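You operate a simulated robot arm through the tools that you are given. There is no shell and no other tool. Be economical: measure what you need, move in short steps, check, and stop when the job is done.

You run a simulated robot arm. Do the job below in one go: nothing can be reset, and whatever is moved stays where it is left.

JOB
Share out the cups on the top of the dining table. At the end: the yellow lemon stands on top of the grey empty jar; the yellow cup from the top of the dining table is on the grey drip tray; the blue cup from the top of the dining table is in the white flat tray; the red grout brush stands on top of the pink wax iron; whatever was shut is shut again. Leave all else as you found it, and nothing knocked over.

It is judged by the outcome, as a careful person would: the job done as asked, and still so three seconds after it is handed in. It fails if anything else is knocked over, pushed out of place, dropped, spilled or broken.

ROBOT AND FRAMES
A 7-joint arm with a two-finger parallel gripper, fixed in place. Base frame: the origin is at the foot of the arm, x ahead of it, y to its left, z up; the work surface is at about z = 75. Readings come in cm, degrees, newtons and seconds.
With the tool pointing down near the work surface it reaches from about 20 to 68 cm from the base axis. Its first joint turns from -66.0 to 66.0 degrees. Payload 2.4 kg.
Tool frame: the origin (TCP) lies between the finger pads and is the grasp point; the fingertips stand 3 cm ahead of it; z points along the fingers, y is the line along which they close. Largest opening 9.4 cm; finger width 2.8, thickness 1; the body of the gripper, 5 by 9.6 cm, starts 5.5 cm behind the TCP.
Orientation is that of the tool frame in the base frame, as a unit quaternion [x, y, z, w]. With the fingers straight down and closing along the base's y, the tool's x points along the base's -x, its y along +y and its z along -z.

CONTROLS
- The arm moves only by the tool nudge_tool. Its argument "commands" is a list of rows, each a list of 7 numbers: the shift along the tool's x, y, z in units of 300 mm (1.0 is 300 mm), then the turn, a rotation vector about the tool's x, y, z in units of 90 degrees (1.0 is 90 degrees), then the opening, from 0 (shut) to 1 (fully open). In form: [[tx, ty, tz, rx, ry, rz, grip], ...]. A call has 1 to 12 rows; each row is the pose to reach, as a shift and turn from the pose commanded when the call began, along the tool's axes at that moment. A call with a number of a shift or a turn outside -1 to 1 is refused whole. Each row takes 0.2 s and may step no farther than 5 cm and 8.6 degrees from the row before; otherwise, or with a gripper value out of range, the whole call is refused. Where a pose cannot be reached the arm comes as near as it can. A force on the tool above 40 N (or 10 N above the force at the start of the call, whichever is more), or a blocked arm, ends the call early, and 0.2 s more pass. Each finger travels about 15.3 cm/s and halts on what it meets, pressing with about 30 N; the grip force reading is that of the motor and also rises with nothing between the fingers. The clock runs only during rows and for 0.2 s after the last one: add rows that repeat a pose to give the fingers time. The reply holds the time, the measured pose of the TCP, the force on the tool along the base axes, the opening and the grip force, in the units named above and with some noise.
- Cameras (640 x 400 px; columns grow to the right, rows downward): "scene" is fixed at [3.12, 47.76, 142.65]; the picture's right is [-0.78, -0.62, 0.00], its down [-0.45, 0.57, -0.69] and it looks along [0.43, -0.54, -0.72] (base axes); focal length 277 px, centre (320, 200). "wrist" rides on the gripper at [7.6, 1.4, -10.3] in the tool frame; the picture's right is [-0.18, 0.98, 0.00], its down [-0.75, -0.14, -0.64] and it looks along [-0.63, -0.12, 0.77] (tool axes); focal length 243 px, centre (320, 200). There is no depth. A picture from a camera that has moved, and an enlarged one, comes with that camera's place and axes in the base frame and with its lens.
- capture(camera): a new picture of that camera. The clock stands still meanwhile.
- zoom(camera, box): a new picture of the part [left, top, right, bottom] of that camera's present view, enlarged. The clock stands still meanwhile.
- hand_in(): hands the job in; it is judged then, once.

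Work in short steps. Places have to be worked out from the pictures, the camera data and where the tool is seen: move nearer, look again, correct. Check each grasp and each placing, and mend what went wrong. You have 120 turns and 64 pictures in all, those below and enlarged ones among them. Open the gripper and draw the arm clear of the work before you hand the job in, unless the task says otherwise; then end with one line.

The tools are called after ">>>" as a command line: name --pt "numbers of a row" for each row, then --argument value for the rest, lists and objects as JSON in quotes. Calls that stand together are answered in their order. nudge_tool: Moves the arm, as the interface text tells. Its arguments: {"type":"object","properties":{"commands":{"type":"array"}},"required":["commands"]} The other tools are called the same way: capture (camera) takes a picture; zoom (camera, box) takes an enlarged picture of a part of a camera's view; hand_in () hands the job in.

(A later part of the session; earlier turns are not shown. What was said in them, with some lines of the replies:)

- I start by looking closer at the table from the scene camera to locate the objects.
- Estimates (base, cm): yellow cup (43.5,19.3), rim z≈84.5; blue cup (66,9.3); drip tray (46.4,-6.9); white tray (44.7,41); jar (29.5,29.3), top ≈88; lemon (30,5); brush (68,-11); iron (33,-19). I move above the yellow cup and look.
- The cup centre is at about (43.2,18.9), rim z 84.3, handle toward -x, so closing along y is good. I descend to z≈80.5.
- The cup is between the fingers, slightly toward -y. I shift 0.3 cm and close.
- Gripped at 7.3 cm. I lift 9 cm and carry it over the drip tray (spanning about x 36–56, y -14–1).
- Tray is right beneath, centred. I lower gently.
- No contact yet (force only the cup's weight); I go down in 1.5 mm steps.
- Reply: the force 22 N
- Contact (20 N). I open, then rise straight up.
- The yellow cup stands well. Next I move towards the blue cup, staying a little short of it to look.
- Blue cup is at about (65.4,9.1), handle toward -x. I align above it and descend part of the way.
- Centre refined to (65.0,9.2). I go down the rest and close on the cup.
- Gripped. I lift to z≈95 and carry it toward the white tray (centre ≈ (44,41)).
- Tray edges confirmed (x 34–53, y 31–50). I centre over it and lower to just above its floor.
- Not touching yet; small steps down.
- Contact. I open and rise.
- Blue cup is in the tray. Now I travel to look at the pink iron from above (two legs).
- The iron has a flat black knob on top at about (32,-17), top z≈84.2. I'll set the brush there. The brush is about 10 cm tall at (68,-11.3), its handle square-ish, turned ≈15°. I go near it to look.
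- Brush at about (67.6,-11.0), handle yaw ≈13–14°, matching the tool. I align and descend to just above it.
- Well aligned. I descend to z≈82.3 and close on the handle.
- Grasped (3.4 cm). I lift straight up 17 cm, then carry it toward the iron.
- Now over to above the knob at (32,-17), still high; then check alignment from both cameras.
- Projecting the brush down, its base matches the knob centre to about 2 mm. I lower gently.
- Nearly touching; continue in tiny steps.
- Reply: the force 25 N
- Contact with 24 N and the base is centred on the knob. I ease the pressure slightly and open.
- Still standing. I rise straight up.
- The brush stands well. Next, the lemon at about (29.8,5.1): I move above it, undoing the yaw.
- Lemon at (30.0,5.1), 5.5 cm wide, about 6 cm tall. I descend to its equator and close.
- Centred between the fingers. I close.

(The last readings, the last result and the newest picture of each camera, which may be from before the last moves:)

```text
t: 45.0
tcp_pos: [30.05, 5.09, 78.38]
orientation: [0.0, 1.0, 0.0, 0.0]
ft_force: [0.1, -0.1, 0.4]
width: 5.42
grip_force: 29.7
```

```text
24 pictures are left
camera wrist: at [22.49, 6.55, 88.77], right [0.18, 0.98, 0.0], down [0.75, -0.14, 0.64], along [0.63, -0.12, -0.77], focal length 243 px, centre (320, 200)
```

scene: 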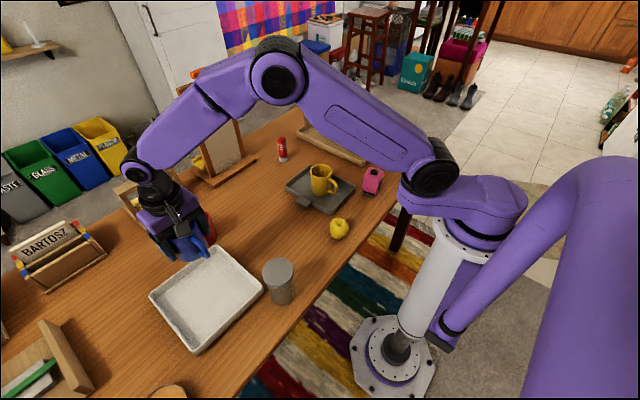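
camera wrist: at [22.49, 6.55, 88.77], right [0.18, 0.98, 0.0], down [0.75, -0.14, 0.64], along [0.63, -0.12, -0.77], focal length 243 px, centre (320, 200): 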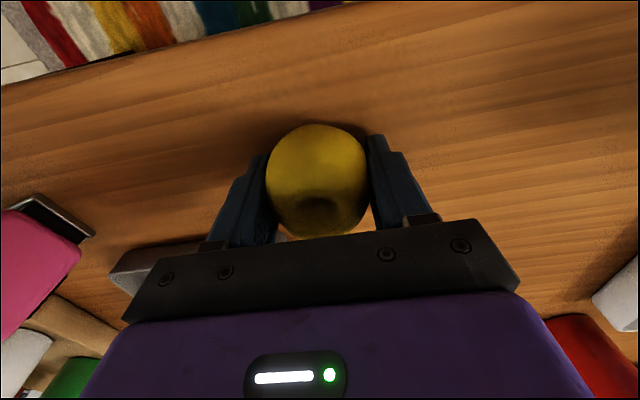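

Held (5.4 cm). I lift to z≈101 and go part-way to the jar, then look.

>>> nudge_tool --pt "0 0 -0.1 0 0 0 0.4" --pt "0 0 -0.24 0 0 0 0.4" --pt "0 0 -0.4 0 0 0 0.4" --pt "0 0 -0.56 0 0 0 0.4" --pt "0 0 -0.72 0 0 0 0.4" --pt "0 0.0 -0.8 0 0 0 0.4" --pt "0.0 0.14 -0.8 0 0 0 0.4" --pt "0.0 0.28 -0.8 0 0 0 0.4" --pt "0.0 0.42 -0.8 0 0 0 0.4" --pt "0.0 0.5 -0.8 0 0 0 0.4" --pt "0.0 0.5 -0.8 0 0 0 0.4"

>>> capture --camera "wrist"

>>> zoom --camera "scene" --box '[230, 220, 330, 320]'

```text
t: 47.4
tcp_pos: [30.02, 19.94, 102.4]
orientation: [0.0, 1.0, 0.001, 0.0]
ft_force: [0.4, -0.4, -1.4]
width: 5.43
grip_force: 30.4
```

```text
23 pictures are left
camera wrist: at [22.42, 21.44, 112.68], right [0.18, 0.98, 0.0], down [0.75, -0.14, 0.64], along [0.63, -0.12, -0.77], focal length 243 px, centre (320, 200)
```

wrist: 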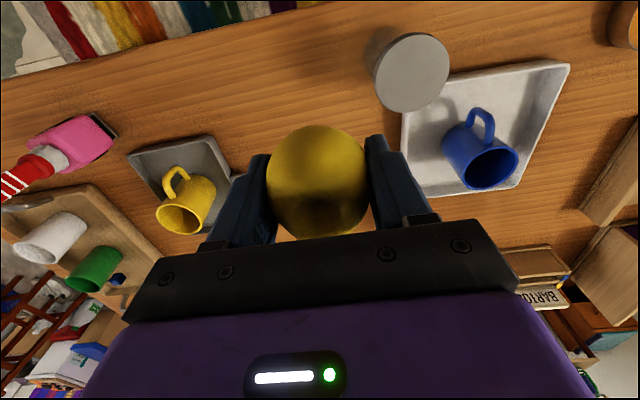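

```text
4.00 times, centred on (280, 270) of scene
camera zoom: at [3.12, 47.76, 142.65], right [-0.78, -0.62, 0.0], down [-0.45, 0.57, -0.69], along [0.43, -0.54, -0.72], focal length 1107 px, centre (480, -80)
```

zoom: 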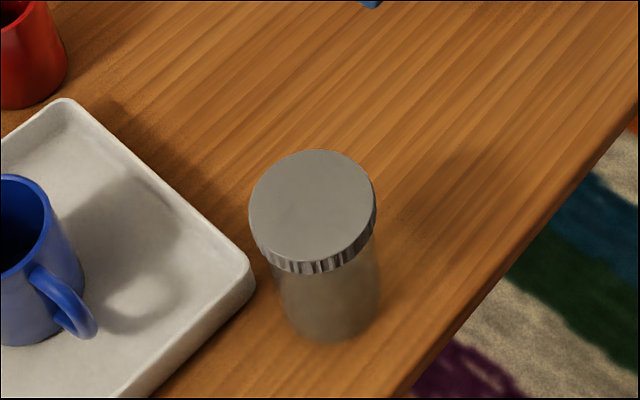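

Lid centre at about (29.8,29.3), top z ≈86–87. I move over it and lower to z≈92.5.

>>> nudge_tool --pt "0.003 0.11 0 0 0 0 0.4" --pt "0.007 0.22 0 0 0 0 0.4" --pt "0.007 0.312 0 0 0 0 0.4" --pt "0.007 0.312 0.12 0 0 0 0.4" --pt "0.007 0.312 0.24 0 0 0 0.4" --pt "0.007 0.312 0.33 0 0 0 0.4" --pt "0.007 0.312 0.33 0 0 0 0.4"

>>> zoom --camera "scene" --box '[230, 210, 330, 310]'

>>> capture --camera "wrist"

```text
t: 49.0
tcp_pos: [29.87, 29.25, 92.35]
orientation: [0.0, 1.0, 0.001, 0.0]
ft_force: [-0.6, -0.2, -0.7]
width: 5.42
grip_force: 29.6
```

```text
4.00 times, centred on (280, 260) of scene
camera zoom: at [3.12, 47.76, 142.65], right [-0.78, -0.62, 0.0], down [-0.45, 0.57, -0.69], along [0.43, -0.54, -0.72], focal length 1107 px, centre (480, -40)
```

zoom: 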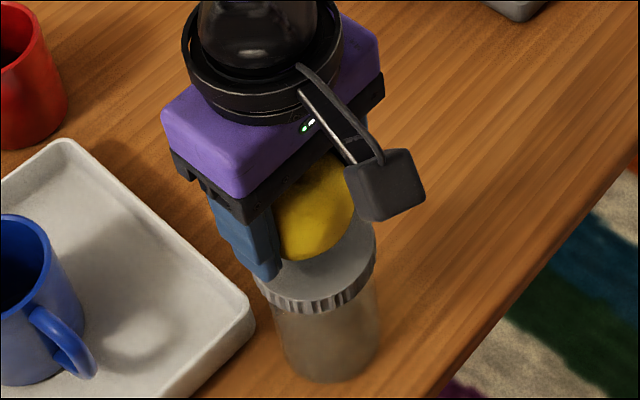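

```text
20 pictures are left
camera wrist: at [22.28, 30.78, 102.66], right [0.18, 0.98, 0.0], down [0.75, -0.14, 0.64], along [0.63, -0.12, -0.77], focal length 243 px, centre (320, 200)
```

wrist: 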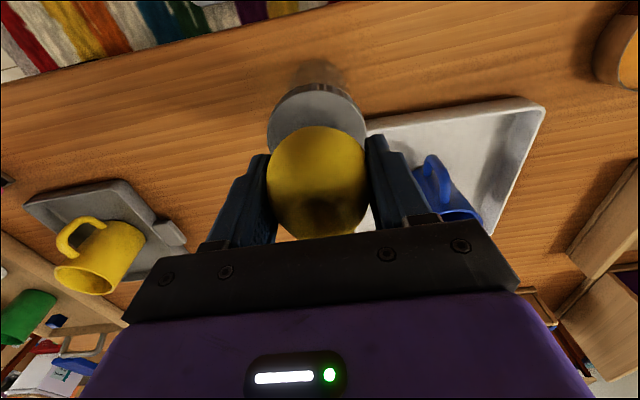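

Lemon is over the lid centre. I lower carefully.

>>> nudge_tool --pt "0 0 0.025 0 0 0 0.4" --pt "0 0 0.045 0 0 0 0.4" --pt "0 0 0.055 0 0 0 0.4" --pt "0 0 0.06 0 0 0 0.4"

>>> nudge_tool --pt "0 0 0.004 0 0 0 0.4" --pt "0 0 0.008 0 0 0 0.4"

```text
t: 50.0
tcp_pos: [30.02, 29.36, 90.52]
orientation: [0.001, 1.0, 0.0, 0.0]
ft_force: [-0.8, 0.3, -1.2]
width: 5.42
grip_force: 29.8
```

```text
t: 50.6
tcp_pos: [29.98, 29.38, 90.39]
orientation: [0.0, 1.0, 0.0, 0.0]
ft_force: [0.1, 0.6, -0.3]
width: 5.43
grip_force: 30.2
```

>>> nudge_tool --pt "0 0 0.004 0 0 0 0.4" --pt "0 0 0.008 0 0 0 0.4"

>>> zoom --camera "scene" --box '[250, 230, 310, 310]'

```text
t: 51.2
tcp_pos: [29.91, 29.43, 90.39]
orientation: [0.0, 1.0, 0.001, 0.001]
ft_force: [-2.9, -2.7, 36.9]
width: 5.41
grip_force: 30.0
```

```text
5.00 times, centred on (280, 270) of scene
camera zoom: at [3.08, 47.72, 142.67], right [-0.78, -0.62, 0.0], down [-0.45, 0.57, -0.69], along [0.43, -0.54, -0.72], focal length 1384 px, centre (520, -150)
```

zoom: 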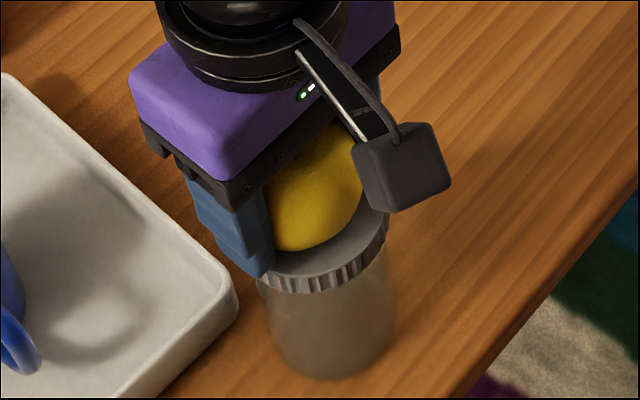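

Contact (37 N). I ease off about 0.7 mm and open slowly.

>>> nudge_tool --pt "0 0 -0.0025 0 0 0 0.4" --pt "0 0 -0.0025 0 0 0 0.4"

```text
t: 51.8
tcp_pos: [29.99, 29.38, 90.18]
orientation: [0.0, 1.0, 0.001, 0.001]
ft_force: [-0.4, -0.6, 33.5]
width: 5.41
grip_force: 30.4
```

>>> nudge_tool --pt "0 0 -0.003 0 0 0 0.4" --pt "0 0 -0.004 0 0 0 0.4"

```text
t: 52.4
tcp_pos: [29.83, 29.28, 90.34]
orientation: [0.001, 1.0, -0.002, -0.002]
ft_force: [-0.8, -1.1, -2.3]
width: 5.4
grip_force: 29.7
```

Just lifted free; lower by half a millimetre, then open.

>>> nudge_tool --pt "0 0 0.001 0 0 0 0.4" --pt "0 0 0.001 0 0 0 0.62" --pt "0 0 0.001 0 0 0 0.75" --pt "0 0 0.001 0 0 0 0.85" --pt "0 0 0.001 0 0 0 0.85"

>>> capture --camera "wrist"

```text
t: 53.6
tcp_pos: [29.94, 29.34, 90.44]
orientation: [0.0, 1.0, -0.001, 0.0]
ft_force: [-0.1, -0.6, 0.2]
width: 7.98
grip_force: 0.1
```

```text
18 pictures are left
camera wrist: at [22.3, 30.92, 100.68], right [0.18, 0.98, 0.0], down [0.75, -0.14, 0.64], along [0.63, -0.12, -0.77], focal length 243 px, centre (320, 200)
```

wrist: 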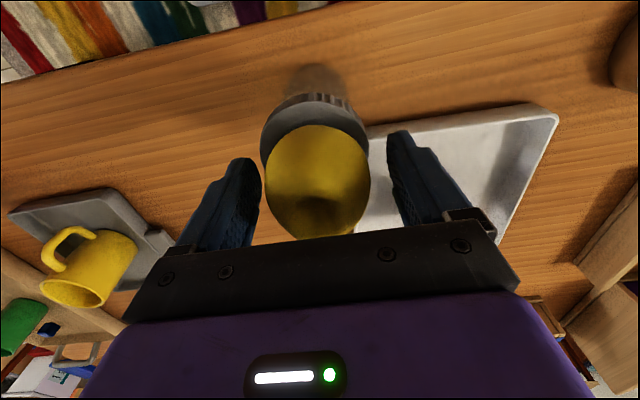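

The lemon stands by itself. I wait a bit longer while open, then rise straight up.

>>> nudge_tool --pt "0 0 0 0 0 0 0.95" --pt "0 0 0 0 0 0 0.95" --pt "0 0 -0.06 0 0 0 0.95" --pt "0 0 -0.15 0 0 0 0.95" --pt "0 0 -0.27 0 0 0 0.95" --pt "0 0 -0.4 0 0 0 1" --pt "0 -0.1 -0.5 0 0 0 1" --pt "0 -0.25 -0.5 0 0 0 1" --pt "0 -0.4 -0.5 0 0 0 1" --pt "0 -0.55 -0.5 0 0 0 1" --pt "0 -0.7 -0.5 0 0 0 1"

>>> capture --camera "scene"

>>> zoom --camera "scene" --box '[160, 150, 400, 310]'

>>> capture --camera "wrist"

```text
t: 56.0
tcp_pos: [29.94, 8.29, 105.49]
orientation: [0.0, 1.0, 0.0, 0.0]
ft_force: [-0.1, -0.4, 0.1]
width: 9.4
grip_force: 0.0
```

```text
17 pictures are left
```

scene: 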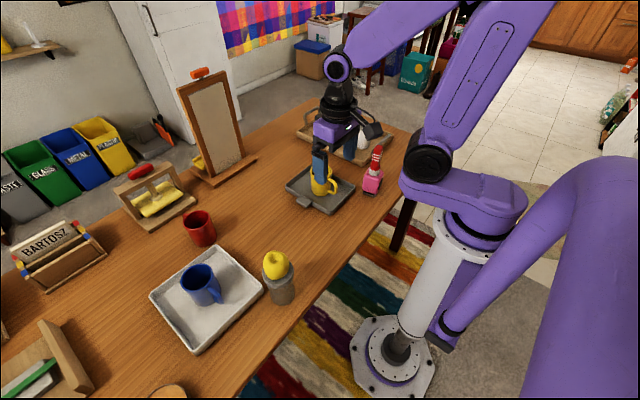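

```text
2.50 times, centred on (280, 230) of scene
camera zoom: at [3.12, 47.76, 142.65], right [-0.78, -0.62, 0.0], down [-0.45, 0.57, -0.69], along [0.43, -0.54, -0.72], focal length 692 px, centre (420, 125)
```

zoom: 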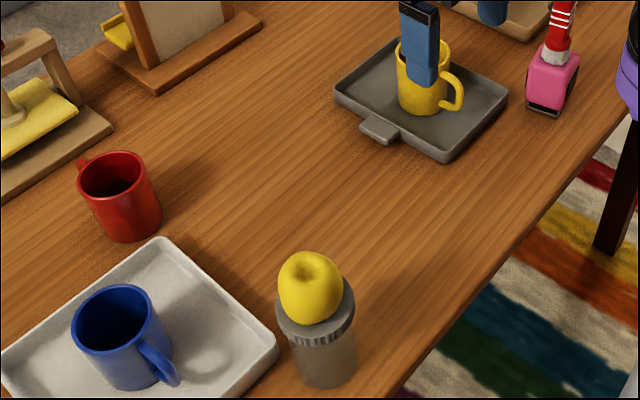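

```text
15 pictures are left
camera wrist: at [22.39, 9.85, 115.78], right [0.18, 0.98, 0.0], down [0.75, -0.14, 0.64], along [0.63, -0.12, -0.77], focal length 243 px, centre (320, 200)
```

wrist: 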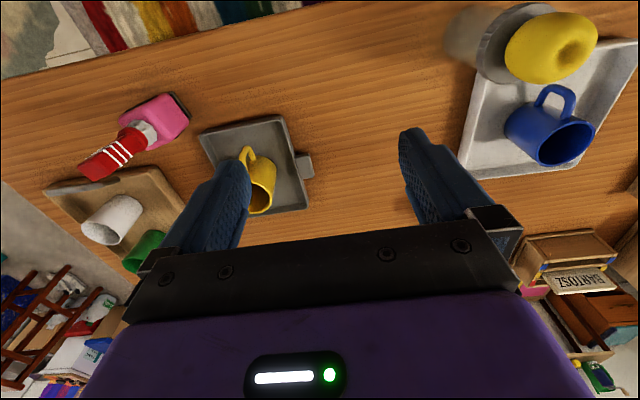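

All four placements stand, nothing else has moved, nothing was opened, and the arm is clear with the gripper open. I hand in.

>>> hand_in

```text
The job is handed in.
```

The job is done and handed in: the lemon is on the jar, the yellow cup on the drip tray, the blue cup in the white tray and the brush on the wax iron; nothing was knocked over, and nothing had to be opened.
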